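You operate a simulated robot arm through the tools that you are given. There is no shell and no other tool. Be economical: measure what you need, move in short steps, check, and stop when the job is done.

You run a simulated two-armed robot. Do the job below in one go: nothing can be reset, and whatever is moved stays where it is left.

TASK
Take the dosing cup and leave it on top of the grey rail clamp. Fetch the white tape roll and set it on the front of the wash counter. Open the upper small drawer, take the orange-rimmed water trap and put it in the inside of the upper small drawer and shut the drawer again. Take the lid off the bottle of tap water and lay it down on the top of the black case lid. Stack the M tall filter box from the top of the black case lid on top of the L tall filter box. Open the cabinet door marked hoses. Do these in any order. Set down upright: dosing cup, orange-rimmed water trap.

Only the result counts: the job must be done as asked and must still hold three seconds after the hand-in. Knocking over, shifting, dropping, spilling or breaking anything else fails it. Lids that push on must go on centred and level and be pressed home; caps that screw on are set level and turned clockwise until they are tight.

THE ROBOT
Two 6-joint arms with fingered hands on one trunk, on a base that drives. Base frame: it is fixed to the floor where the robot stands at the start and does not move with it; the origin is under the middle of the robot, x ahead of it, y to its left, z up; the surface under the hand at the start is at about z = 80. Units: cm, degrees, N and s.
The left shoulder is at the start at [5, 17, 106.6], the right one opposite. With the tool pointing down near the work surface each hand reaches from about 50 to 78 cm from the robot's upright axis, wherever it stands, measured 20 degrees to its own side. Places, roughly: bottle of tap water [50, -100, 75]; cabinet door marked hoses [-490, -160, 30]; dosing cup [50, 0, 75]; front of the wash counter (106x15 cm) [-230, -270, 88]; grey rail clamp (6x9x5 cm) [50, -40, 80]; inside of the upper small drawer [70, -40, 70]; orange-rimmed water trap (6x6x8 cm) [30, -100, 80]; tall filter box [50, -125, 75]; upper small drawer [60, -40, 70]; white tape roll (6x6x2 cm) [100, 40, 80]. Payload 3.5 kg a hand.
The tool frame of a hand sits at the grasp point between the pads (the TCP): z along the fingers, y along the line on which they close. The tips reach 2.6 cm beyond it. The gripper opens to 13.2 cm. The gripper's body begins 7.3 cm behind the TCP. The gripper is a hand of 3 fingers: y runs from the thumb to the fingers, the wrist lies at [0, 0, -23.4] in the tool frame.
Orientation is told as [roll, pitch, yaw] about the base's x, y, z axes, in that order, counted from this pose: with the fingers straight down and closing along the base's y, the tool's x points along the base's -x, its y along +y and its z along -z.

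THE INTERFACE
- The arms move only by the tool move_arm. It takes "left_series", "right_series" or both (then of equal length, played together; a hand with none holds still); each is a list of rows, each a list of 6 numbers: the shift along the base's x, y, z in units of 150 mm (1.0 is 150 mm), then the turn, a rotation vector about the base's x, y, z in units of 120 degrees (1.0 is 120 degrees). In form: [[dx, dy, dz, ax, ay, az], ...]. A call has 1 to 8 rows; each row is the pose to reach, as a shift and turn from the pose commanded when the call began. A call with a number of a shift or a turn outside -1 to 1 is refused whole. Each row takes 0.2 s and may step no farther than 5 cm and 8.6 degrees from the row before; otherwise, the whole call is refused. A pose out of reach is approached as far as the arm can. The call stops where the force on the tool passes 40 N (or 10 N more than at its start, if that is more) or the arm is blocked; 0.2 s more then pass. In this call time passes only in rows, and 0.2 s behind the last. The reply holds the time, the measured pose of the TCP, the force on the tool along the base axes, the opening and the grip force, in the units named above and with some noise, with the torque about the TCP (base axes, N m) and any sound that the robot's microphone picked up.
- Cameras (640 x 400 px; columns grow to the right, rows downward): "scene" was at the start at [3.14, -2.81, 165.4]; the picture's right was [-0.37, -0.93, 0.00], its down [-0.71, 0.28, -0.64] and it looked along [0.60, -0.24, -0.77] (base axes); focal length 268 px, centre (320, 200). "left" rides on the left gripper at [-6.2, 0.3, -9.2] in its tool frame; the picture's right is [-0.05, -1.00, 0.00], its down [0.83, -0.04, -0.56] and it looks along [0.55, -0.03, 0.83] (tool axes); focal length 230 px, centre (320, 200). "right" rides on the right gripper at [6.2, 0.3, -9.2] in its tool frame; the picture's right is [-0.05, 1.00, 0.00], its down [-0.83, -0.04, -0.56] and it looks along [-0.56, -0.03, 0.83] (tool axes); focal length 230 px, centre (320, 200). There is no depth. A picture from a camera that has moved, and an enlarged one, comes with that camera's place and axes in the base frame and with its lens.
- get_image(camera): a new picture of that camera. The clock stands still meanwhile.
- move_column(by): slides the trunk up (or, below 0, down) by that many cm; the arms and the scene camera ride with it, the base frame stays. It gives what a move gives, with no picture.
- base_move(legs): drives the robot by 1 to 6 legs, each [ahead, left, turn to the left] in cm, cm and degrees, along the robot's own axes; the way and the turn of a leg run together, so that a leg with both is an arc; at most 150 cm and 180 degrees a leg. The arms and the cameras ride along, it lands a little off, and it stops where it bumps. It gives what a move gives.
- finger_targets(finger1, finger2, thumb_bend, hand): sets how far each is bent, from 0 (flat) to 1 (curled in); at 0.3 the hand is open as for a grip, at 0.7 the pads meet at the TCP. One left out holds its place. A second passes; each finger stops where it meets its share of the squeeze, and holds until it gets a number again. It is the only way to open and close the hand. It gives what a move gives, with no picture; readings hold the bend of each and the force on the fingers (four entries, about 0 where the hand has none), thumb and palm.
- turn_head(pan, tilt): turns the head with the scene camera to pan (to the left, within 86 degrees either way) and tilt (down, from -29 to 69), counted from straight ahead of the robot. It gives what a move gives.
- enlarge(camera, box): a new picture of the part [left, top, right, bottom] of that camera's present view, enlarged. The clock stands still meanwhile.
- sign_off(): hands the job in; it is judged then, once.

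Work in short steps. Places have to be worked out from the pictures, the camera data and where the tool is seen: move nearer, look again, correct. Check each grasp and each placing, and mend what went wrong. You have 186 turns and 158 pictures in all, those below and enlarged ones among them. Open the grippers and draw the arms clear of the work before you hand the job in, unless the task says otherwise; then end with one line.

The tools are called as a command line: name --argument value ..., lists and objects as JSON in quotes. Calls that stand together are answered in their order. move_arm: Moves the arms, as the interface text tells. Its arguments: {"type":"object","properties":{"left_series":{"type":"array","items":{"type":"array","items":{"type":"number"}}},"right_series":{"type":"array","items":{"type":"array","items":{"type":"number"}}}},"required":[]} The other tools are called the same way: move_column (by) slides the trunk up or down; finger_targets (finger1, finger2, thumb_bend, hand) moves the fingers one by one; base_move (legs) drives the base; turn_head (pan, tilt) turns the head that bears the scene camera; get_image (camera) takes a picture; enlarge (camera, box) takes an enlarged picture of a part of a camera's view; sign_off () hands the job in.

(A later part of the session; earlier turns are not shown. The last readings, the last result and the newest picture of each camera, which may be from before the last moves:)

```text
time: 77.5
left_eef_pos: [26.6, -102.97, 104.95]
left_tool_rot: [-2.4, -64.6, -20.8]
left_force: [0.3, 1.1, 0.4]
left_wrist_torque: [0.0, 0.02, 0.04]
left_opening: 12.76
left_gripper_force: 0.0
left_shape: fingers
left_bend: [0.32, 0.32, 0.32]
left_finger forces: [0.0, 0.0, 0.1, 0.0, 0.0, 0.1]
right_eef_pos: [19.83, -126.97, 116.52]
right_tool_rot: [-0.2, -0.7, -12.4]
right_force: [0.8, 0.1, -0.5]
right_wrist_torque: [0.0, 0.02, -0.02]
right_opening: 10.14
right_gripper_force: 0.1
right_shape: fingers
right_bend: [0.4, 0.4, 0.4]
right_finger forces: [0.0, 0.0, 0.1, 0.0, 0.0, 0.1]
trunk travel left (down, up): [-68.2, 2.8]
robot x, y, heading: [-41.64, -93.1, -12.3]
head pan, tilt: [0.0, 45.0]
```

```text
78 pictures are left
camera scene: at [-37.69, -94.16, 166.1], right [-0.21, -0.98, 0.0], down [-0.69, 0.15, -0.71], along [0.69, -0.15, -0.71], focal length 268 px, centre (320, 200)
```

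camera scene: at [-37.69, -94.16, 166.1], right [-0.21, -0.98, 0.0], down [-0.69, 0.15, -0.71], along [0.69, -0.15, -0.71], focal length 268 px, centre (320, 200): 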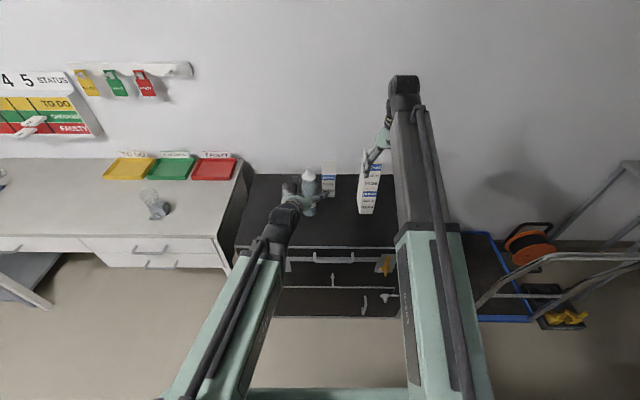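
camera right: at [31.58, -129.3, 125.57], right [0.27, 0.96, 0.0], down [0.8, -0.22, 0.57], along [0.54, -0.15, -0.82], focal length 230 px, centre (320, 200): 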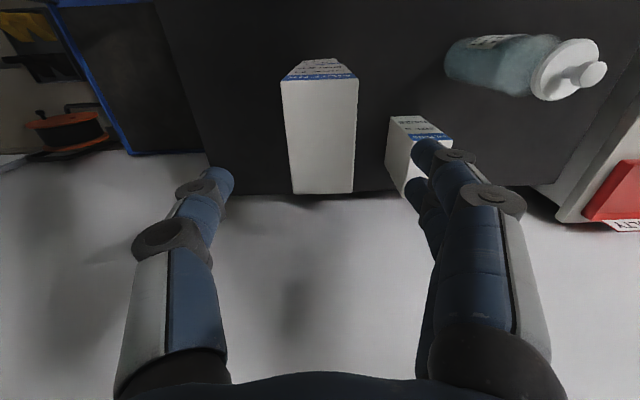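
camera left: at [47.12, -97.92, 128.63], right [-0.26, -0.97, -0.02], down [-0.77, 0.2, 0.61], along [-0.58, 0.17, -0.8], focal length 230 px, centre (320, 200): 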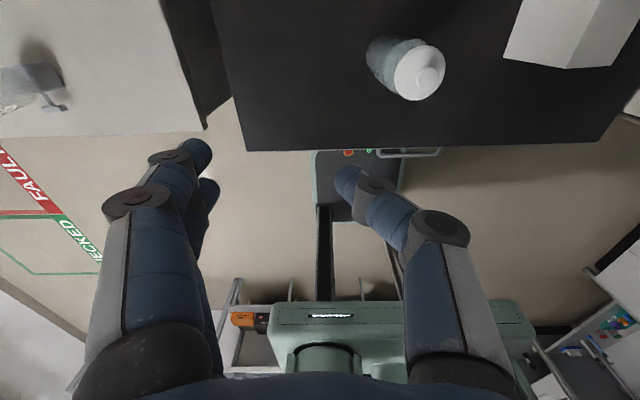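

Works well. I'll finish the rotation and lower to z≈90.

move_arm --left_series '[[0, 0, -0.3, -0.0262, -0.0659, -0.0044], [0, 0, -0.62, -0.0524, -0.1317, -0.0088], [0, 0, -0.93, -0.0786, -0.1976, -0.0133]]'

get_image --camera "left"

enlarge --camera "scene" --box '[220, 150, 400, 300]'

```text
time: 78.3
left_eef_pos: [26.68, -103.0, 90.62]
left_tool_rot: [-112.4, -89.9, 87.8]
left_force: [-0.2, 0.4, -0.2]
left_wrist_torque: [0.02, 0.03, 0.01]
left_opening: 12.77
left_gripper_force: 0.2
left_shape: fingers
left_bend: [0.32, 0.32, 0.32]
left_finger forces: [0.0, 0.1, 0.0, 0.0, 0.1, 0.0]
left hand out of reach, approached as far as the arm can: row 1
right_eef_pos: [19.8, -126.87, 116.46]
right_tool_rot: [-0.1, -0.6, -12.3]
right_force: [0.3, -0.2, 0.0]
right_wrist_torque: [0.0, -0.04, 0.0]
right_opening: 10.1
right_gripper_force: 0.0
right_shape: fingers
right_bend: [0.4, 0.4, 0.4]
right_finger forces: [0.1, 0.1, 0.1, 0.0, 0.0, 0.0]
trunk travel left (down, up): [-68.2, 2.8]
robot x, y, heading: [-41.73, -93.35, -12.3]
head pan, tilt: [0.0, 45.0]
```

```text
77 pictures are left
camera left: at [18.42, -98.97, 96.82], right [-0.42, -0.91, 0.05], down [-0.52, 0.19, -0.83], along [0.74, -0.38, -0.55], focal length 230 px, centre (320, 200)
```

left: 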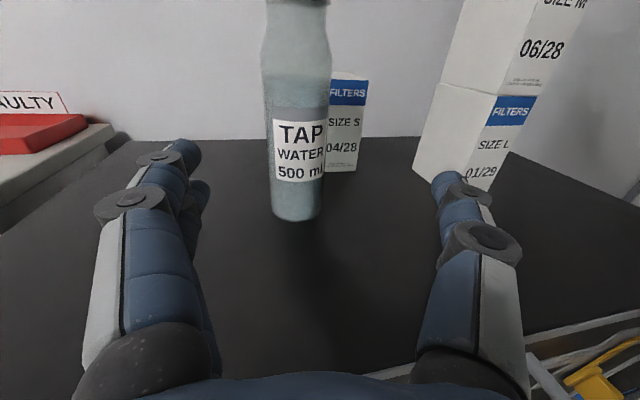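

```text
2.67 times, centred on (310, 225) of scene
camera zoom: at [-37.69, -94.15, 166.11], right [-0.21, -0.98, 0.0], down [-0.69, 0.15, -0.71], along [0.69, -0.15, -0.71], focal length 716 px, centre (347, 133)
```

zoom: 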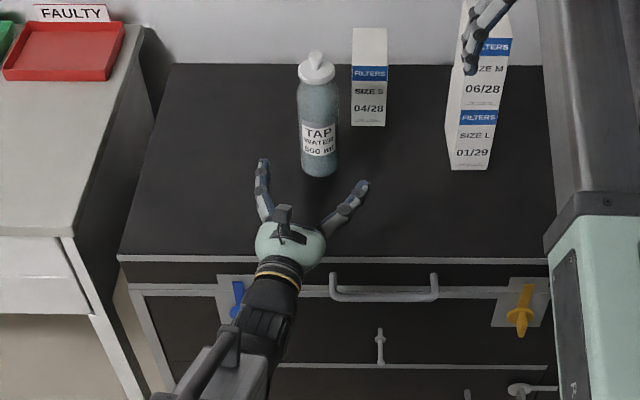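

The bottle is nearly on the tool axis, 14 cm ahead. I'll drive forward 13.3 cm.

base_move --legs '[[13.3, -0.8, 0]]'

get_image --camera "left"

enlarge --camera "scene" --box '[240, 150, 400, 300]'

```text
time: 79.6
left_eef_pos: [39.74, -106.59, 90.71]
left_tool_rot: [-31.6, -89.9, 7.1]
left_force: [0.9, -0.8, 0.3]
left_wrist_torque: [0.01, 0.0, 0.0]
left_opening: 12.76
left_gripper_force: 0.0
left_shape: fingers
left_bend: [0.32, 0.32, 0.32]
left_finger forces: [0.0, 0.1, 0.0, 0.0, 0.0, 0.0]
right_eef_pos: [32.96, -130.47, 116.34]
right_tool_rot: [-0.1, -0.6, -12.4]
right_force: [0.7, -0.7, 0.5]
right_wrist_torque: [0.02, 0.04, 0.0]
right_opening: 10.12
right_gripper_force: 0.0
right_shape: fingers
right_bend: [0.4, 0.4, 0.4]
right_finger forces: [0.0, 0.0, 0.0, 0.0, 0.0, 0.0]
trunk travel left (down, up): [-68.2, 2.8]
robot x, y, heading: [-28.55, -96.9, -12.4]
head pan, tilt: [0.0, 45.0]
```

```text
75 pictures are left
camera left: at [31.47, -102.54, 96.84], right [-0.42, -0.91, 0.05], down [-0.52, 0.19, -0.83], along [0.74, -0.37, -0.56], focal length 230 px, centre (320, 200)
```

left: 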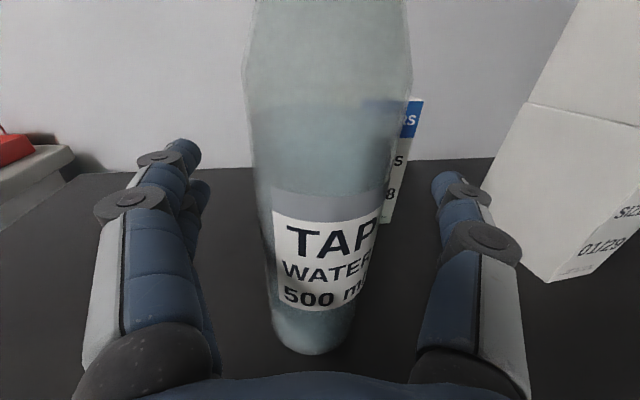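

```text
2.67 times, centred on (320, 225) of scene
camera zoom: at [-24.57, -97.85, 166.09], right [-0.21, -0.98, 0.0], down [-0.69, 0.15, -0.71], along [0.69, -0.15, -0.71], focal length 716 px, centre (320, 133)
```

zoom: 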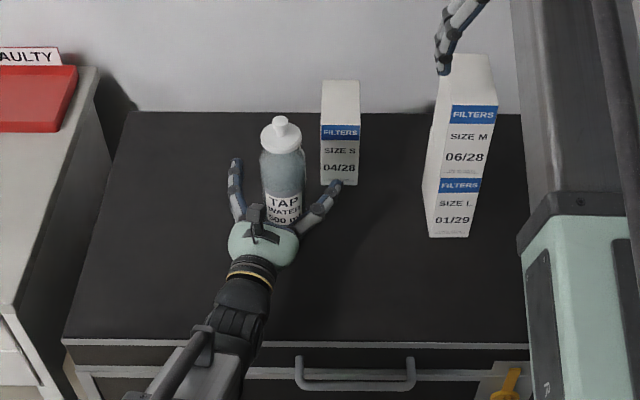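

The bottle is centred in the hand. I'll close gently.

finger_targets --hand "left" --finger1 0.58 --finger2 0.58 --thumb_bend 0.58

get_image --camera "left"

enlarge --camera "scene" --box '[280, 170, 350, 240]'

```text
time: 80.6
left_eef_pos: [39.59, -106.61, 90.76]
left_tool_rot: [-127.1, -89.9, 102.3]
left_force: [-0.5, 0.2, 2.6]
left_wrist_torque: [-0.06, -0.03, 0.01]
left_opening: 5.45
left_gripper_force: 4.0
left_shape: fingers
left_bend: [0.54, 0.54, 0.55]
left_finger forces: [1.9, 2.0, 0.0, 0.1, 4.4, 0.0]
right_eef_pos: [32.71, -130.35, 116.4]
right_tool_rot: [-0.1, -0.7, -12.3]
right_force: [0.1, 0.5, -0.1]
right_wrist_torque: [0.0, 0.03, 0.02]
right_opening: 10.14
right_gripper_force: 0.1
right_shape: fingers
right_bend: [0.4, 0.4, 0.4]
right_finger forces: [0.1, 0.0, 0.0, 0.0, 0.0, 0.0]
trunk travel left (down, up): [-68.2, 2.8]
robot x, y, heading: [-28.79, -97.11, -12.2]
head pan, tilt: [0.0, 45.0]
```

```text
73 pictures are left
camera left: at [31.32, -102.51, 96.96], right [-0.42, -0.91, 0.05], down [-0.52, 0.19, -0.83], along [0.74, -0.37, -0.55], focal length 230 px, centre (320, 200)
```

left: 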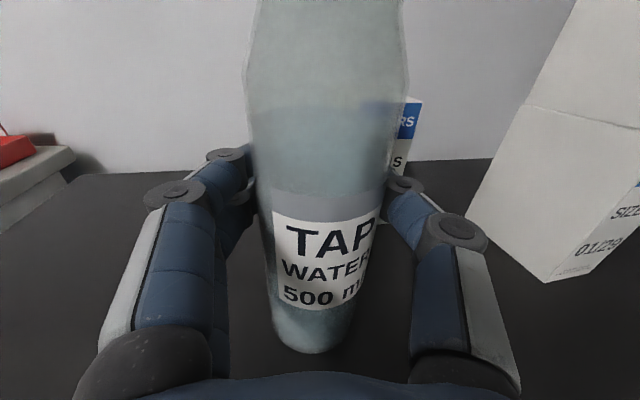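

```text
5.71 times, centred on (315, 205) of scene
camera zoom: at [-24.84, -97.78, 166.1], right [-0.21, -0.98, 0.0], down [-0.69, 0.15, -0.71], along [0.69, -0.15, -0.71], focal length 1534 px, centre (349, 171)
```

zoom: 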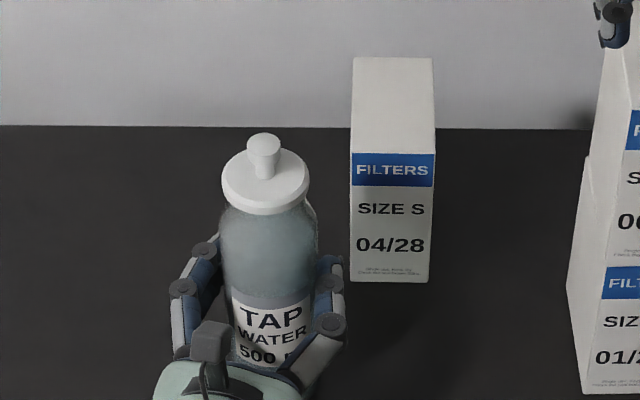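

Bottle held. I'll tighten a bit more and bring the right hand above the knob.

finger_targets --hand "left" --finger1 0.63 --finger2 0.63 --thumb_bend 0.64

move_arm --right_series '[[0, 0.25, 0.1, 0, 0, 0], [0.1, 0.5, 0.1, 0, 0, 0], [0.2, 0.75, 0.1, 0, 0, 0], [0.3, 1.0, 0.1, 0, 0, 0]]'

move_arm --right_series '[[0.08, 0.27, 0, 0, 0, 0], [0.16, 0.57, 0, 0, 0, 0]]'

get_image --camera "right"

get_image --camera "left"

```text
time: 81.6
left_eef_pos: [39.56, -106.64, 90.73]
left_tool_rot: [-122.5, -89.9, 98.0]
left_force: [0.6, -2.4, 2.6]
left_wrist_torque: [-0.06, -0.02, 0.01]
left_opening: 5.24
left_gripper_force: 12.7
left_shape: fingers
left_bend: [0.55, 0.55, 0.59]
left_finger forces: [6.2, 6.1, 0.0, 0.0, 13.6, 0.1]
right_eef_pos: [32.84, -130.51, 116.39]
right_tool_rot: [-0.1, -0.7, -12.3]
right_force: [0.5, -0.3, 0.2]
right_wrist_torque: [0.01, 0.0, -0.01]
right_opening: 10.1
right_gripper_force: 0.1
right_shape: fingers
right_bend: [0.4, 0.4, 0.4]
right_finger forces: [0.0, 0.0, 0.1, 0.0, 0.0, 0.0]
trunk travel left (down, up): [-68.2, 2.8]
robot x, y, heading: [-28.94, -96.79, -12.4]
head pan, tilt: [0.0, 45.0]
```

```text
time: 82.6
left_eef_pos: [39.64, -106.5, 90.81]
left_tool_rot: [-108.0, -89.9, 83.1]
left_force: [0.8, 1.4, 3.1]
left_wrist_torque: [-0.01, -0.07, 0.02]
left_opening: 5.24
left_gripper_force: 13.1
left_shape: fingers
left_bend: [0.55, 0.55, 0.59]
left_finger forces: [6.6, 6.8, 0.0, 0.0, 12.8, 0.1]
right_eef_pos: [37.2, -115.5, 118.2]
right_tool_rot: [-0.1, -0.7, -12.3]
right_force: [0.0, -0.3, -0.2]
right_wrist_torque: [0.0, 0.01, 0.0]
right_opening: 10.12
right_gripper_force: 0.0
right_shape: fingers
right_bend: [0.4, 0.4, 0.4]
right_finger forces: [0.0, 0.0, 0.0, 0.1, 0.0, 0.0]
trunk travel left (down, up): [-68.2, 2.8]
robot x, y, heading: [-28.78, -96.89, -12.6]
head pan, tilt: [0.0, 45.0]
```

```text
time: 83.2
left_eef_pos: [39.53, -106.48, 90.78]
left_tool_rot: [-104.5, -89.9, 79.9]
left_force: [0.1, 0.5, 2.8]
left_wrist_torque: [-0.01, -0.02, 0.0]
left_opening: 5.22
left_gripper_force: 12.7
left_shape: fingers
left_bend: [0.55, 0.55, 0.59]
left_finger forces: [6.6, 6.6, 0.0, 0.0, 12.6, 0.0]
right_eef_pos: [38.59, -107.13, 117.57]
right_tool_rot: [0.0, -0.8, -12.3]
right_force: [0.0, -0.6, -0.2]
right_wrist_torque: [-0.02, -0.01, -0.01]
right_opening: 10.1
right_gripper_force: 0.0
right_shape: fingers
right_bend: [0.4, 0.4, 0.4]
right_finger forces: [0.0, 0.0, 0.1, 0.0, 0.0, 0.0]
right hand out of reach, approached as far as the arm can: row 2
trunk travel left (down, up): [-68.2, 2.8]
robot x, y, heading: [-28.85, -97.01, -12.4]
head pan, tilt: [0.0, 45.0]
```

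```text
71 pictures are left
camera right: at [32.45, -105.52, 126.68], right [0.26, 0.96, 0.0], down [0.79, -0.22, 0.57], along [0.55, -0.15, -0.82], focal length 230 px, centre (320, 200)
```

right: 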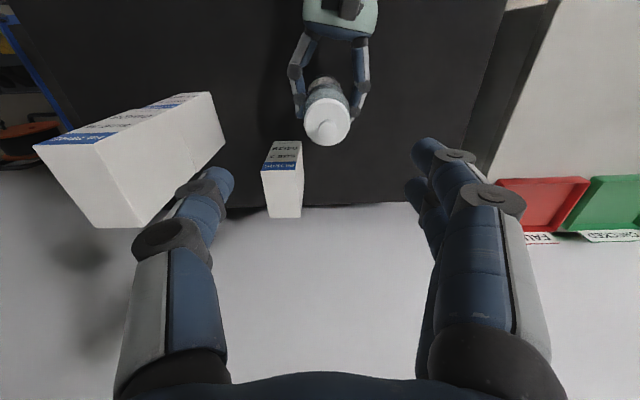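

```text
70 pictures are left
camera left: at [31.33, -102.5, 96.95], right [-0.42, -0.91, 0.05], down [-0.52, 0.19, -0.83], along [0.74, -0.37, -0.55], focal length 230 px, centre (320, 200)
```

left: 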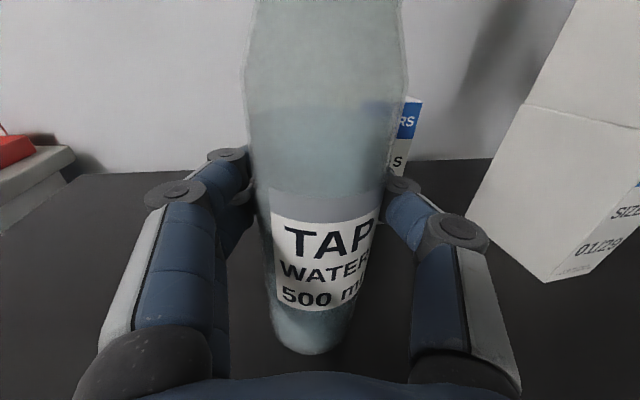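

Knob is at about [40.1, -106.8], z≈102.5. I'll preshape the right hand and lower to z≈106.

finger_targets --hand "right" --finger1 0.54 --finger2 0.54 --thumb_bend 0.54

move_arm --right_series '[[0.095, 0.03, -0.2, 0, 0, 0], [0.095, 0.03, -0.45, 0, 0, 0], [0.095, 0.03, -0.7, 0, 0, 0]]'

get_image --camera "right"

```text
time: 84.2
left_eef_pos: [39.54, -106.66, 90.83]
left_tool_rot: [-108.2, -90.1, 83.5]
left_force: [0.2, 0.6, 2.1]
left_wrist_torque: [-0.01, -0.06, 0.04]
left_opening: 5.2
left_gripper_force: 13.4
left_shape: fingers
left_bend: [0.55, 0.55, 0.59]
left_finger forces: [6.6, 6.7, 0.0, 0.0, 13.0, 0.0]
right_eef_pos: [38.55, -107.12, 117.66]
right_tool_rot: [-0.1, -0.8, -12.3]
right_force: [-0.3, -0.3, -0.1]
right_wrist_torque: [0.02, 0.02, -0.01]
right_opening: 5.48
right_gripper_force: 0.1
right_shape: fingers
right_bend: [0.54, 0.54, 0.54]
right_finger forces: [0.0, 0.0, 0.0, 0.0, 0.0, 0.1]
trunk travel left (down, up): [-68.2, 2.8]
robot x, y, heading: [-28.54, -97.1, -12.2]
head pan, tilt: [0.0, 45.0]
```

```text
time: 85.0
left_eef_pos: [39.66, -106.41, 90.78]
left_tool_rot: [-103.2, -90.0, 78.6]
left_force: [0.7, 0.8, 2.4]
left_wrist_torque: [0.01, -0.05, -0.01]
left_opening: 5.22
left_gripper_force: 13.1
left_shape: fingers
left_bend: [0.55, 0.55, 0.59]
left_finger forces: [6.6, 6.7, 0.1, 0.0, 12.9, 0.0]
right_eef_pos: [39.86, -106.6, 107.16]
right_tool_rot: [-0.1, -0.7, -12.3]
right_force: [0.1, 0.4, 0.5]
right_wrist_torque: [0.01, 0.02, -0.03]
right_opening: 5.49
right_gripper_force: 0.1
right_shape: fingers
right_bend: [0.54, 0.54, 0.54]
right_finger forces: [0.1, 0.1, 0.0, 0.0, 0.0, 0.0]
right hand out of reach, approached as far as the arm can: row 1
trunk travel left (down, up): [-68.2, 2.8]
robot x, y, heading: [-28.96, -96.86, -12.3]
head pan, tilt: [0.0, 45.0]
```

```text
69 pictures are left
camera right: at [33.81, -105.06, 116.18], right [0.26, 0.96, 0.0], down [0.8, -0.22, 0.57], along [0.55, -0.15, -0.82], focal length 230 px, centre (320, 200)
```

right: 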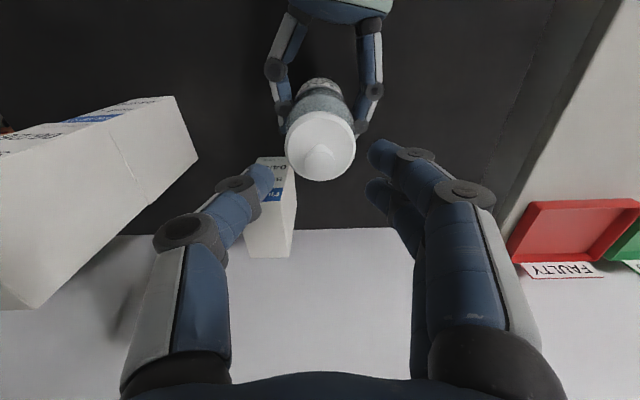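

Perfectly centred over the knob. I'll lower 3.7 cm and close on it.

move_arm --right_series '[[0, 0, -0.12, 0, 0, 0], [0, 0, -0.245, 0, 0, 0]]'

finger_targets --hand "right" --finger1 0.68 --finger2 0.68 --thumb_bend 0.68

get_image --camera "right"

enlarge --camera "scene" --box '[270, 150, 370, 250]'

```text
time: 85.6
left_eef_pos: [39.62, -106.53, 90.87]
left_tool_rot: [-106.9, -90.1, 82.3]
left_force: [0.6, 0.4, 2.0]
left_wrist_torque: [0.0, -0.02, 0.0]
left_opening: 5.19
left_gripper_force: 12.9
left_shape: fingers
left_bend: [0.55, 0.55, 0.59]
left_finger forces: [6.5, 6.6, 0.1, 0.1, 12.8, 0.0]
right_eef_pos: [39.86, -106.67, 103.57]
right_tool_rot: [-0.1, -0.6, -12.4]
right_force: [0.7, 1.0, -0.2]
right_wrist_torque: [-0.01, -0.01, -0.01]
right_opening: 5.5
right_gripper_force: 0.1
right_shape: fingers
right_bend: [0.54, 0.54, 0.54]
right_finger forces: [0.0, 0.0, 0.0, 0.1, 0.0, 0.0]
trunk travel left (down, up): [-68.2, 2.8]
robot x, y, heading: [-28.67, -97.18, -12.3]
head pan, tilt: [0.0, 45.0]
```

```text
time: 86.6
left_eef_pos: [39.68, -106.62, 90.88]
left_tool_rot: [-107.3, -90.0, 82.8]
left_force: [0.0, -0.9, 2.1]
left_wrist_torque: [0.0, -0.05, 0.0]
left_opening: 5.22
left_gripper_force: 12.9
left_shape: fingers
left_bend: [0.55, 0.55, 0.59]
left_finger forces: [6.4, 6.5, 0.0, 0.0, 12.8, 0.0]
right_eef_pos: [39.99, -106.6, 103.56]
right_tool_rot: [0.0, -0.7, -12.4]
right_force: [0.9, 0.0, -0.2]
right_wrist_torque: [0.01, 0.02, -0.05]
right_opening: 3.16
right_gripper_force: 8.7
right_shape: fingers
right_bend: [0.62, 0.61, 0.63]
right_finger forces: [4.4, 4.8, 0.1, 0.1, 8.9, 0.1]
trunk travel left (down, up): [-68.2, 2.8]
robot x, y, heading: [-28.88, -96.34, -12.2]
head pan, tilt: [0.0, 45.0]
heard: snap
```

```text
68 pictures are left
camera right: at [33.77, -105.04, 112.55], right [0.26, 0.96, 0.0], down [0.8, -0.22, 0.56], along [0.54, -0.15, -0.83], focal length 230 px, centre (320, 200)
```

right: 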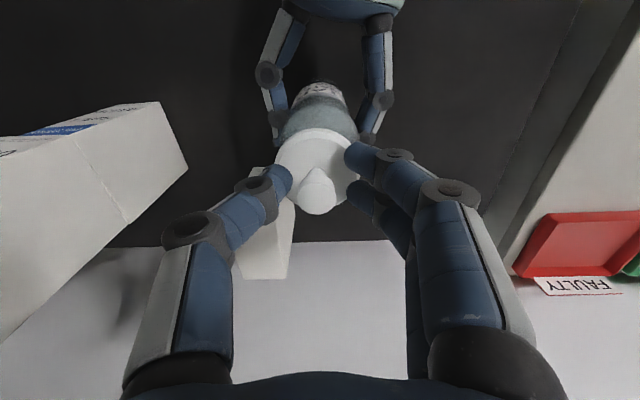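

```text
4.00 times, centred on (320, 200) of scene
camera zoom: at [-24.83, -97.78, 166.1], right [-0.21, -0.98, 0.0], down [-0.69, 0.15, -0.71], along [0.69, -0.15, -0.71], focal length 1074 px, centre (320, 200)
```

zoom: 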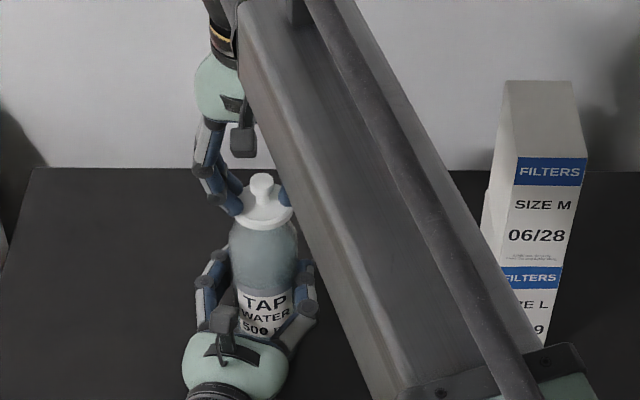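

I heard a snap, perhaps the lid unseating. I'll look closer at the contact.

enlarge --camera "right" --box '[240, 70, 400, 230]'

enlarge --camera "scene" --box '[285, 180, 335, 240]'

```text
2.50 times, centred on (320, 150) of right
camera zoom: at [33.77, -105.04, 112.55], right [0.26, 0.96, 0.0], down [0.8, -0.22, 0.56], along [0.54, -0.15, -0.83], focal length 575 px, centre (320, 325)
```

zoom: 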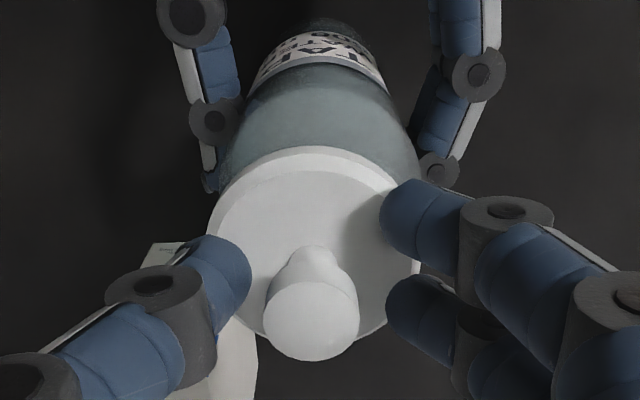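

```text
6.67 times, centred on (310, 210) of scene
camera zoom: at [-24.83, -97.78, 166.1], right [-0.21, -0.98, 0.0], down [-0.69, 0.15, -0.71], along [0.69, -0.15, -0.71], focal length 1790 px, centre (387, 133)
```

zoom: 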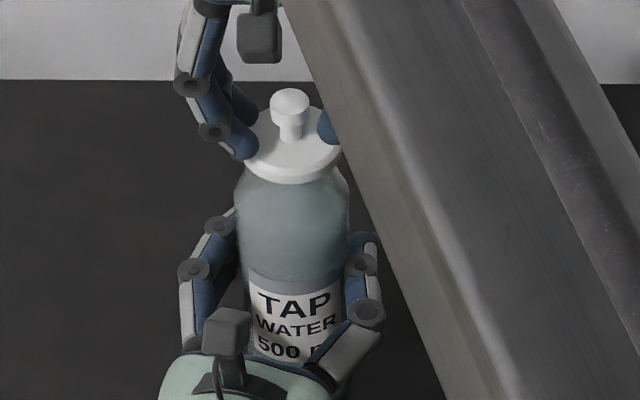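

The fingertips hold the disc's rim. I'll pull up 1.5 cm slowly while the left hand holds the bottle.

move_arm --right_series '[[0, 0, 0.02, 0, 0, 0], [0, 0, 0.04, 0, 0, 0], [0, 0, 0.07, 0, 0, 0], [0, 0, 0.1, 0, 0, 0]]'

enlarge --camera "scene" --box '[285, 180, 335, 240]'

enlarge --camera "right" --box '[240, 70, 400, 230]'

```text
time: 87.6
left_eef_pos: [39.49, -106.62, 90.72]
left_tool_rot: [-106.3, -89.9, 81.7]
left_force: [-0.3, 0.9, 2.9]
left_wrist_torque: [0.0, -0.07, 0.0]
left_opening: 5.21
left_gripper_force: 12.8
left_shape: fingers
left_bend: [0.55, 0.55, 0.59]
left_finger forces: [6.4, 6.5, 0.0, 0.0, 12.9, 0.0]
right_eef_pos: [39.92, -106.44, 104.97]
right_tool_rot: [-0.1, -0.7, -12.3]
right_force: [1.0, 0.5, -0.4]
right_wrist_torque: [-0.01, 0.03, -0.03]
right_opening: 3.18
right_gripper_force: 9.5
right_shape: fingers
right_bend: [0.62, 0.61, 0.63]
right_finger forces: [4.4, 4.7, 0.0, 0.0, 8.9, 0.0]
trunk travel left (down, up): [-68.2, 2.8]
robot x, y, heading: [-28.58, -96.57, -12.1]
head pan, tilt: [0.0, 45.0]
```

```text
6.67 times, centred on (310, 210) of scene
camera zoom: at [-24.83, -97.78, 166.1], right [-0.21, -0.98, 0.0], down [-0.69, 0.15, -0.71], along [0.69, -0.15, -0.71], focal length 1790 px, centre (387, 133)
```

zoom: 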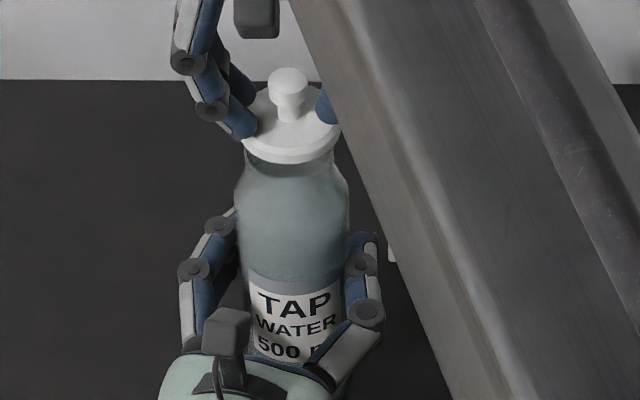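

```text
2.50 times, centred on (320, 150) of right
camera zoom: at [33.8, -105.0, 114.0], right [0.26, 0.96, 0.0], down [0.8, -0.22, 0.57], along [0.55, -0.15, -0.82], focal length 575 px, centre (320, 325)
```

zoom: 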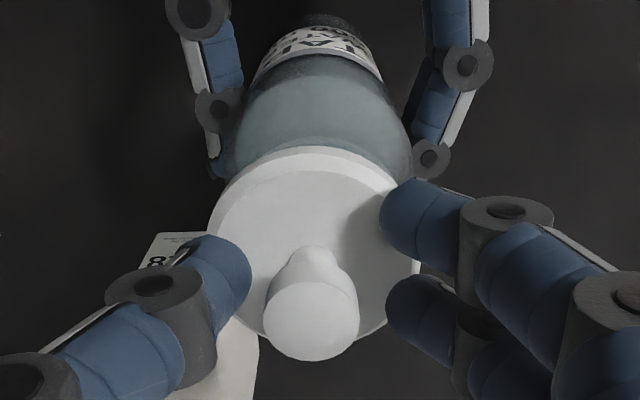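

The lid is off and the bottle stays put. I'll raise it further, carry it right-forward of the bottle, and begin lowering.

move_arm --right_series '[[0, 0, 0.15, 0, 0, 0], [0, 0, 0.33, 0, 0, 0], [-0.15, -0.2, 0.36, 0, 0, 0], [-0.3, -0.4, 0.36, 0, 0, 0], [-0.45, -0.6, 0.36, 0, 0, 0], [-0.61, -0.74, 0.36, 0, 0, 0]]'

move_arm --right_series '[[0, 0, -0.3, 0, 0, 0], [0, 0, -0.6, 0, 0, 0], [0, 0, -0.9, 0, 0, 0]]'

get_image --camera "right"

get_image --camera "scene"

```text
time: 89.0
left_eef_pos: [39.64, -106.5, 90.76]
left_tool_rot: [-101.0, -90.0, 76.3]
left_force: [0.2, -0.7, 2.2]
left_wrist_torque: [0.01, -0.01, -0.01]
left_opening: 5.23
left_gripper_force: 13.1
left_shape: fingers
left_bend: [0.55, 0.55, 0.59]
left_finger forces: [6.3, 6.3, 0.0, 0.0, 13.0, 0.1]
right_eef_pos: [30.7, -117.74, 110.37]
right_tool_rot: [-0.1, -0.6, -12.2]
right_force: [0.0, -0.2, 0.2]
right_wrist_torque: [0.02, 0.05, -0.02]
right_opening: 3.2
right_gripper_force: 8.9
right_shape: fingers
right_bend: [0.62, 0.61, 0.63]
right_finger forces: [4.4, 4.8, 0.1, 0.0, 9.0, 0.0]
trunk travel left (down, up): [-68.2, 2.8]
robot x, y, heading: [-28.49, -97.06, -12.2]
head pan, tilt: [0.0, 45.0]
```

```text
time: 89.8
left_eef_pos: [39.57, -106.52, 90.83]
left_tool_rot: [-100.7, -89.9, 76.0]
left_force: [1.3, -0.7, 1.7]
left_wrist_torque: [-0.04, -0.03, 0.0]
left_opening: 5.23
left_gripper_force: 12.7
left_shape: fingers
left_bend: [0.55, 0.55, 0.59]
left_finger forces: [6.4, 6.3, 0.0, 0.0, 12.8, 0.0]
right_eef_pos: [30.74, -117.83, 96.7]
right_tool_rot: [-0.2, -0.7, -12.3]
right_force: [-0.6, -0.7, 0.3]
right_wrist_torque: [0.0, 0.0, -0.02]
right_opening: 3.19
right_gripper_force: 8.8
right_shape: fingers
right_bend: [0.62, 0.61, 0.63]
right_finger forces: [4.4, 4.8, 0.0, 0.0, 9.1, 0.0]
trunk travel left (down, up): [-68.2, 2.8]
robot x, y, heading: [-29.15, -96.98, -12.2]
head pan, tilt: [0.0, 45.0]
```

```text
62 pictures are left
camera right: at [24.7, -116.21, 105.63], right [0.26, 0.96, 0.0], down [0.8, -0.22, 0.57], along [0.55, -0.15, -0.82], focal length 230 px, centre (320, 200)
```

right: 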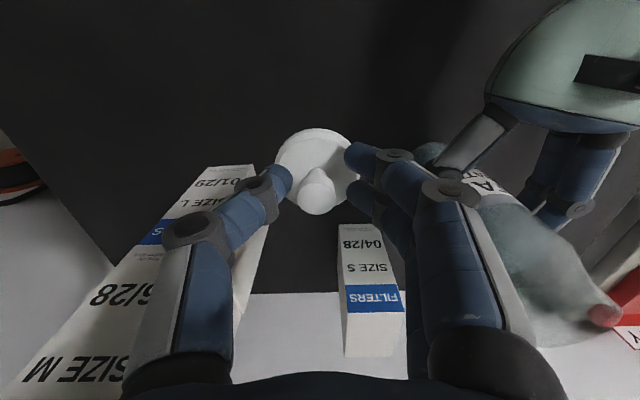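

```text
61 pictures are left
camera scene: at [-24.83, -97.78, 166.11], right [-0.21, -0.98, 0.0], down [-0.69, 0.15, -0.71], along [0.69, -0.15, -0.71], focal length 268 px, centre (320, 200)
```

scene: 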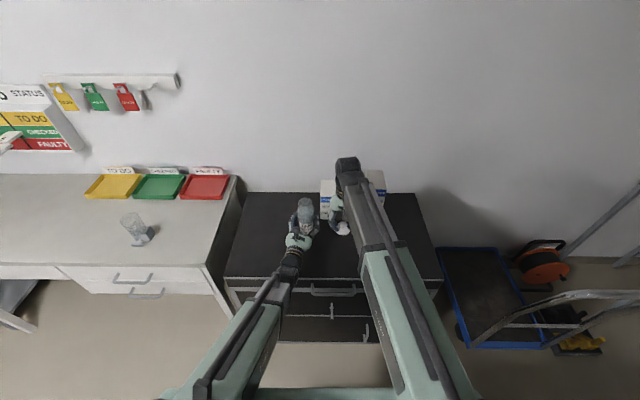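

There's little clearance to the left hand, so I'll shift 2 cm away from it and lower.

move_arm --right_series '[[-0.093, -0.117, 0, 0, 0, 0], [-0.093, -0.117, -0.3, 0, 0, 0], [-0.093, -0.117, -0.6, 0, 0, 0]]'

move_arm --right_series '[[0, 0, -0.03, 0, 0, 0], [0, 0, -0.06, 0, 0, 0], [0, 0, -0.09, 0, 0, 0], [0, 0, -0.11, 0, 0, 0], [0, 0, -0.13, 0, 0, 0]]'

get_image --camera "right"

```text
time: 90.6
left_eef_pos: [39.54, -106.51, 90.77]
left_tool_rot: [-99.3, -90.0, 74.6]
left_force: [0.3, -0.5, 1.2]
left_wrist_torque: [-0.01, -0.04, -0.02]
left_opening: 5.22
left_gripper_force: 13.0
left_shape: fingers
left_bend: [0.55, 0.55, 0.59]
left_finger forces: [6.2, 6.4, 0.0, 0.0, 12.8, 0.0]
right_eef_pos: [29.32, -119.6, 87.52]
right_tool_rot: [-0.1, -0.7, -12.3]
right_force: [-0.6, 0.0, -0.4]
right_wrist_torque: [-0.02, -0.02, 0.01]
right_opening: 3.22
right_gripper_force: 9.0
right_shape: fingers
right_bend: [0.62, 0.61, 0.63]
right_finger forces: [4.4, 4.9, 0.1, 0.0, 9.0, 0.0]
trunk travel left (down, up): [-68.2, 2.8]
robot x, y, heading: [-28.98, -97.16, -12.1]
head pan, tilt: [0.0, 45.0]
```

```text
time: 91.8
left_eef_pos: [39.56, -106.59, 90.69]
left_tool_rot: [-103.5, -89.9, 78.8]
left_force: [0.8, -0.1, 1.2]
left_wrist_torque: [-0.03, -0.04, -0.03]
left_opening: 5.23
left_gripper_force: 12.7
left_shape: fingers
left_bend: [0.55, 0.55, 0.59]
left_finger forces: [6.4, 6.3, 0.0, 0.0, 12.7, 0.1]
right_eef_pos: [29.37, -119.49, 85.88]
right_tool_rot: [-0.1, -0.7, -12.2]
right_force: [0.1, -0.2, -0.5]
right_wrist_torque: [0.02, 0.0, -0.01]
right_opening: 3.19
right_gripper_force: 9.2
right_shape: fingers
right_bend: [0.62, 0.61, 0.63]
right_finger forces: [4.4, 4.9, 0.0, 0.0, 9.0, 0.1]
trunk travel left (down, up): [-68.2, 2.8]
robot x, y, heading: [-28.59, -97.04, -12.3]
head pan, tilt: [0.0, 45.0]
```

```text
60 pictures are left
camera right: at [23.25, -117.93, 94.88], right [0.26, 0.96, 0.0], down [0.8, -0.22, 0.57], along [0.55, -0.15, -0.82], focal length 230 px, centre (320, 200)
```

right: 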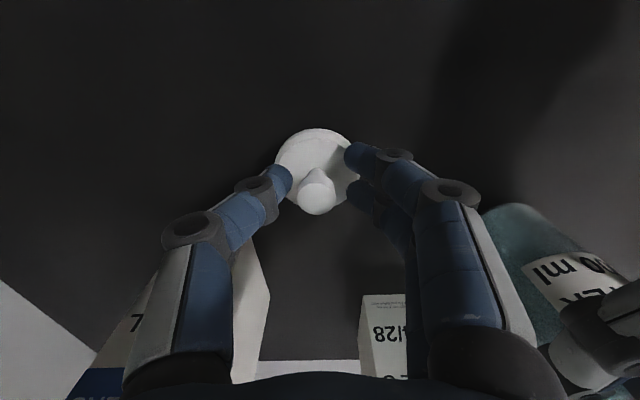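

Still free; I'll step down further to contact.

move_arm --right_series '[[0, 0, -0.02, 0, 0, 0], [0, 0, -0.04, 0, 0, 0], [0, 0, -0.06, 0, 0, 0], [0, 0, -0.08, 0, 0, 0]]'

```text
time: 92.8
left_eef_pos: [39.58, -106.53, 90.79]
left_tool_rot: [-103.5, -90.0, 78.9]
left_force: [0.6, -0.3, 2.5]
left_wrist_torque: [0.0, -0.02, 0.01]
left_opening: 5.24
left_gripper_force: 12.4
left_shape: fingers
left_bend: [0.55, 0.55, 0.59]
left_finger forces: [6.4, 6.3, 0.1, 0.0, 12.7, 0.1]
right_eef_pos: [29.28, -119.48, 84.69]
right_tool_rot: [-0.1, -0.6, -12.3]
right_force: [0.7, 0.2, 0.0]
right_wrist_torque: [-0.02, 0.02, 0.01]
right_opening: 3.19
right_gripper_force: 9.4
right_shape: fingers
right_bend: [0.62, 0.61, 0.63]
right_finger forces: [4.4, 4.8, 0.1, 0.0, 9.0, 0.0]
trunk travel left (down, up): [-68.2, 2.8]
robot x, y, heading: [-28.71, -96.79, -12.2]
head pan, tilt: [0.0, 45.0]
```

move_arm --right_series '[[0, 0, -0.02, 0, 0, 0], [0, 0, -0.04, 0, 0, 0], [0, 0, -0.06, 0, 0, 0]]'

get_image --camera "right"

```text
time: 93.6
left_eef_pos: [39.46, -106.57, 90.76]
left_tool_rot: [-84.8, -90.0, 60.1]
left_force: [2.3, -0.8, 1.8]
left_wrist_torque: [-0.01, -0.02, -0.01]
left_opening: 5.24
left_gripper_force: 13.2
left_shape: fingers
left_bend: [0.55, 0.55, 0.59]
left_finger forces: [6.4, 6.6, 0.0, 0.0, 12.8, 0.0]
right_eef_pos: [29.43, -119.46, 83.84]
right_tool_rot: [0.0, -0.7, -12.3]
right_force: [-0.6, 0.2, 5.9]
right_wrist_torque: [-0.03, -0.02, 0.0]
right_opening: 3.21
right_gripper_force: 10.7
right_shape: fingers
right_bend: [0.62, 0.61, 0.63]
right_finger forces: [4.7, 5.9, 0.0, 0.0, 10.5, 0.0]
trunk travel left (down, up): [-68.2, 2.8]
robot x, y, heading: [-28.96, -96.85, -12.6]
head pan, tilt: [0.0, 45.0]
```

```text
59 pictures are left
camera right: at [23.31, -117.85, 92.88], right [0.26, 0.96, 0.0], down [0.8, -0.22, 0.57], along [0.55, -0.15, -0.82], focal length 230 px, centre (320, 200)
```

right: 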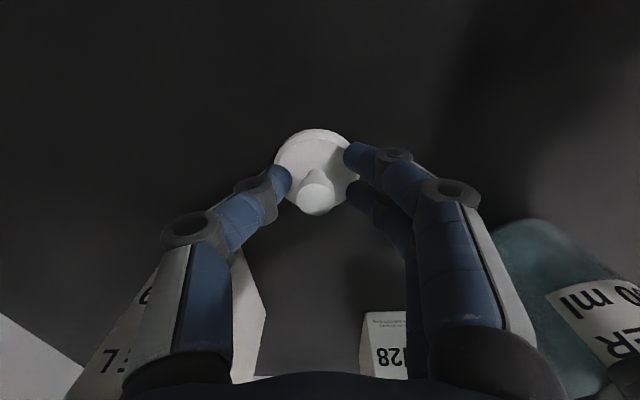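

Contact (6 N). I'll release the lid and rise straight up.

finger_targets --hand "right" --finger1 0.48 --finger2 0.48 --thumb_bend 0.48

move_arm --right_series '[[0, 0, 0.2, 0, 0, 0], [0, 0, 0.5, 0, 0, 0], [0, 0, 0.75, 0, 0, 0], [0, 0, 1.0, 0, 0, 0]]'

move_arm --right_series '[[0, -0.1, 0.3, 0, 0, 0], [0, -0.3, 0.6, 0, 0, 0], [0, -0.6, 0.9, 0, 0, 0], [0, -0.9, 1.0, 0, 0, 0]]'

get_image --camera "right"

enlarge --camera "scene" --box '[240, 160, 440, 310]'

```text
time: 94.6
left_eef_pos: [39.56, -106.59, 90.74]
left_tool_rot: [-104.7, -90.0, 79.9]
left_force: [0.3, 0.2, 1.5]
left_wrist_torque: [0.02, -0.05, 0.04]
left_opening: 5.2
left_gripper_force: 13.0
left_shape: fingers
left_bend: [0.55, 0.55, 0.59]
left_finger forces: [6.3, 6.5, 0.0, 0.1, 12.7, 0.0]
right_eef_pos: [29.25, -119.37, 83.71]
right_tool_rot: [0.0, -0.7, -12.4]
right_force: [0.4, 0.5, -0.4]
right_wrist_torque: [0.05, 0.02, 0.02]
right_opening: 7.38
right_gripper_force: 0.0
right_shape: fingers
right_bend: [0.48, 0.48, 0.48]
right_finger forces: [0.1, 0.0, 0.0, 0.1, 0.0, 0.0]
trunk travel left (down, up): [-68.2, 2.8]
robot x, y, heading: [-28.93, -97.2, -12.0]
head pan, tilt: [0.0, 45.0]
```

```text
time: 95.6
left_eef_pos: [39.56, -106.57, 90.76]
left_tool_rot: [-108.5, -90.0, 83.9]
left_force: [0.3, -0.7, 2.1]
left_wrist_torque: [0.03, -0.05, 0.0]
left_opening: 5.22
left_gripper_force: 12.3
left_shape: fingers
left_bend: [0.55, 0.55, 0.59]
left_finger forces: [6.4, 6.3, 0.0, 0.0, 12.6, 0.0]
right_eef_pos: [29.53, -119.4, 98.86]
right_tool_rot: [-0.1, -0.6, -12.3]
right_force: [0.1, 0.1, 0.0]
right_wrist_torque: [0.0, -0.02, -0.02]
right_opening: 7.39
right_gripper_force: 0.0
right_shape: fingers
right_bend: [0.48, 0.48, 0.48]
right_finger forces: [0.0, 0.0, 0.0, 0.0, 0.1, 0.0]
trunk travel left (down, up): [-68.2, 2.8]
robot x, y, heading: [-28.9, -97.02, -12.4]
head pan, tilt: [0.0, 45.0]
```

```text
refused: row 2 steps farther than a row can; nothing moved
```

```text
58 pictures are left
camera right: at [23.53, -117.9, 107.74], right [0.26, 0.96, 0.0], down [0.8, -0.22, 0.56], along [0.54, -0.15, -0.83], focal length 230 px, centre (320, 200)
```

right: 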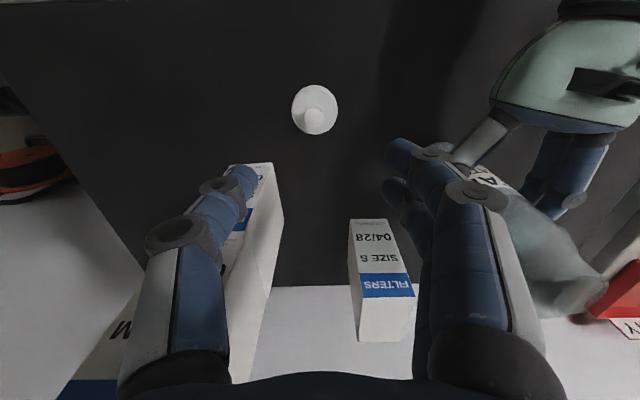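

```text
2.67 times, centred on (340, 235) of scene
camera zoom: at [-24.83, -97.78, 166.1], right [-0.21, -0.98, 0.0], down [-0.69, 0.15, -0.71], along [0.69, -0.15, -0.71], focal length 716 px, centre (267, 107)
```

zoom: 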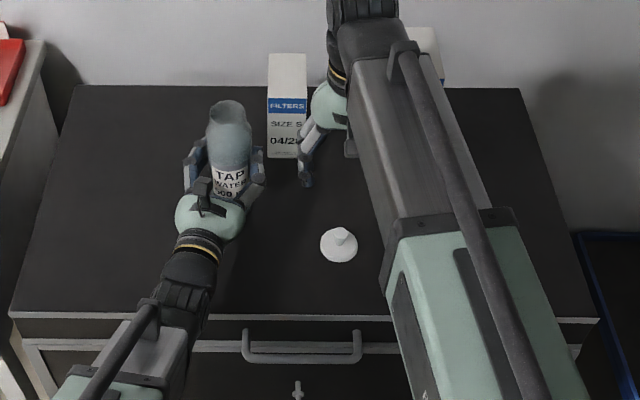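

Lid is lying flat. I'll release the bottle gently, raise the right arm, and back straight off.

finger_targets --hand "left" --finger1 0.48 --finger2 0.48 --thumb_bend 0.48

finger_targets --hand "left" --finger1 0.32 --finger2 0.32 --thumb_bend 0.32

move_arm --right_series '[[0, 0, 0.3, 0, 0, 0], [0, 0, 0.6, 0, 0, 0], [0, 0, 0.9, 0, 0, 0]]'

get_image --camera "left"

```text
time: 96.6
left_eef_pos: [39.59, -106.52, 90.67]
left_tool_rot: [-93.9, -90.0, 69.2]
left_force: [0.2, 1.8, -0.2]
left_wrist_torque: [0.03, 0.04, -0.03]
left_opening: 7.39
left_gripper_force: 0.1
left_shape: fingers
left_bend: [0.48, 0.48, 0.48]
left_finger forces: [0.0, 0.0, 0.0, 0.1, 0.0, 0.1]
right_eef_pos: [29.56, -119.37, 98.63]
right_tool_rot: [-0.1, -0.8, -12.2]
right_force: [0.2, 0.6, -0.2]
right_wrist_torque: [0.01, 0.0, 0.01]
right_opening: 7.39
right_gripper_force: 0.0
right_shape: fingers
right_bend: [0.48, 0.48, 0.48]
right_finger forces: [0.0, 0.0, 0.0, 0.0, 0.1, 0.0]
trunk travel left (down, up): [-68.2, 2.8]
robot x, y, heading: [-28.99, -96.81, -12.2]
head pan, tilt: [0.0, 45.0]
```

```text
time: 97.6
left_eef_pos: [39.55, -106.62, 90.85]
left_tool_rot: [-89.8, -90.0, 65.2]
left_force: [0.1, -0.1, -0.2]
left_wrist_torque: [-0.01, -0.02, -0.01]
left_opening: 12.73
left_gripper_force: 0.1
left_shape: fingers
left_bend: [0.32, 0.32, 0.32]
left_finger forces: [0.0, 0.0, 0.1, 0.1, 0.0, 0.0]
right_eef_pos: [29.48, -119.47, 98.69]
right_tool_rot: [0.0, -0.7, -12.3]
right_force: [0.7, 0.0, -0.4]
right_wrist_torque: [-0.01, 0.0, 0.01]
right_opening: 7.37
right_gripper_force: 0.0
right_shape: fingers
right_bend: [0.48, 0.48, 0.48]
right_finger forces: [0.0, 0.0, 0.0, 0.0, 0.0, 0.1]
trunk travel left (down, up): [-68.2, 2.8]
robot x, y, heading: [-28.72, -97.0, -12.2]
head pan, tilt: [0.0, 45.0]
```

```text
time: 98.4
left_eef_pos: [39.55, -106.5, 90.8]
left_tool_rot: [-107.9, -90.0, 83.4]
left_force: [-0.1, -0.9, -0.2]
left_wrist_torque: [-0.01, -0.01, 0.0]
left_opening: 12.73
left_gripper_force: 0.1
left_shape: fingers
left_bend: [0.32, 0.32, 0.32]
left_finger forces: [0.1, 0.0, 0.0, 0.1, 0.1, 0.1]
right_eef_pos: [29.49, -119.45, 112.28]
right_tool_rot: [-0.1, -0.7, -12.3]
right_force: [-0.3, -0.6, 0.3]
right_wrist_torque: [0.04, -0.02, 0.02]
right_opening: 7.38
right_gripper_force: 0.0
right_shape: fingers
right_bend: [0.48, 0.48, 0.48]
right_finger forces: [0.0, 0.0, 0.0, 0.0, 0.1, 0.1]
trunk travel left (down, up): [-68.2, 2.8]
robot x, y, heading: [-28.59, -97.13, -12.0]
head pan, tilt: [0.0, 45.0]
```

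```text
56 pictures are left
camera left: at [31.32, -102.5, 96.94], right [-0.42, -0.91, 0.05], down [-0.52, 0.19, -0.83], along [0.74, -0.37, -0.55], focal length 230 px, centre (320, 200)
```

left: 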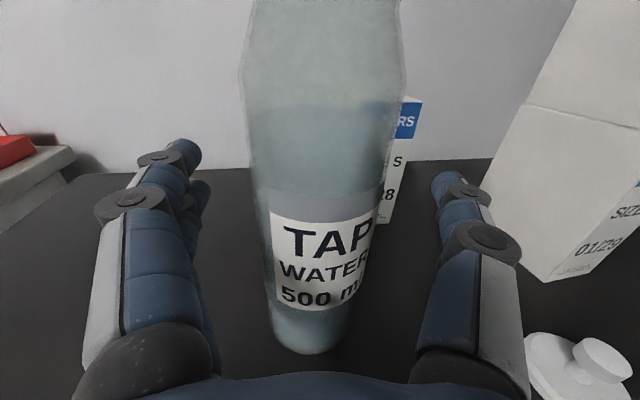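

Bottle is free and standing. I'll back straight off and view the result.

base_move --legs '[[-25, 0, 0]]'

get_image --camera "scene"

enlarge --camera "left" --box '[200, 0, 600, 250]'

```text
time: 100.2
left_eef_pos: [15.38, -101.17, 90.89]
left_tool_rot: [-157.2, -89.9, 132.6]
left_force: [-0.1, 0.6, 0.8]
left_wrist_torque: [-0.01, 0.04, 0.0]
left_opening: 12.74
left_gripper_force: 0.0
left_shape: fingers
left_bend: [0.32, 0.32, 0.32]
left_finger forces: [0.0, 0.0, 0.1, 0.0, 0.0, 0.1]
right_eef_pos: [5.18, -114.13, 112.26]
right_tool_rot: [-0.1, -0.7, -12.2]
right_force: [-0.3, 0.2, -0.1]
right_wrist_torque: [0.0, -0.03, 0.0]
right_opening: 7.4
right_gripper_force: 0.0
right_shape: fingers
right_bend: [0.48, 0.48, 0.48]
right_finger forces: [0.1, 0.1, 0.1, 0.1, 0.0, 0.1]
trunk travel left (down, up): [-68.2, 2.8]
robot x, y, heading: [-53.2, -91.77, -12.0]
head pan, tilt: [0.0, 45.0]
```

```text
55 pictures are left
camera scene: at [-49.14, -92.53, 166.11], right [-0.21, -0.98, 0.0], down [-0.69, 0.15, -0.71], along [0.69, -0.15, -0.71], focal length 268 px, centre (320, 200)
```

scene: 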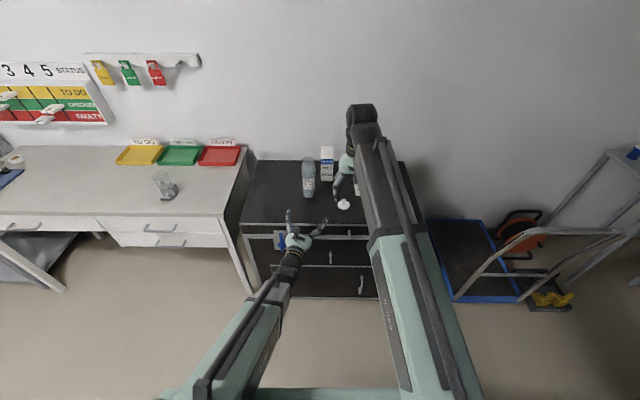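

```text
1.60 times, centred on (400, 125) of left
camera zoom: at [7.09, -97.11, 97.01], right [-0.41, -0.91, 0.05], down [-0.52, 0.19, -0.83], along [0.75, -0.37, -0.55], focal length 368 px, centre (192, 320)
```

zoom: 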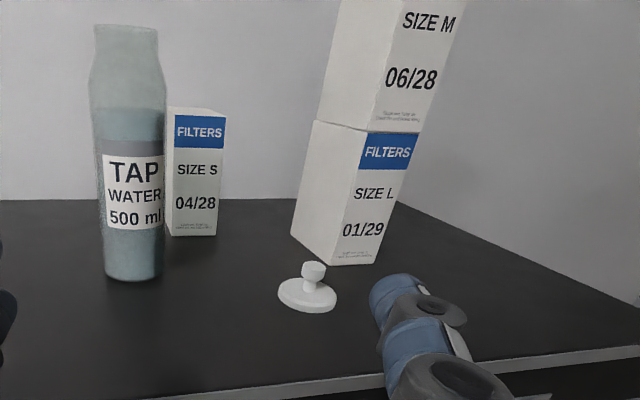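

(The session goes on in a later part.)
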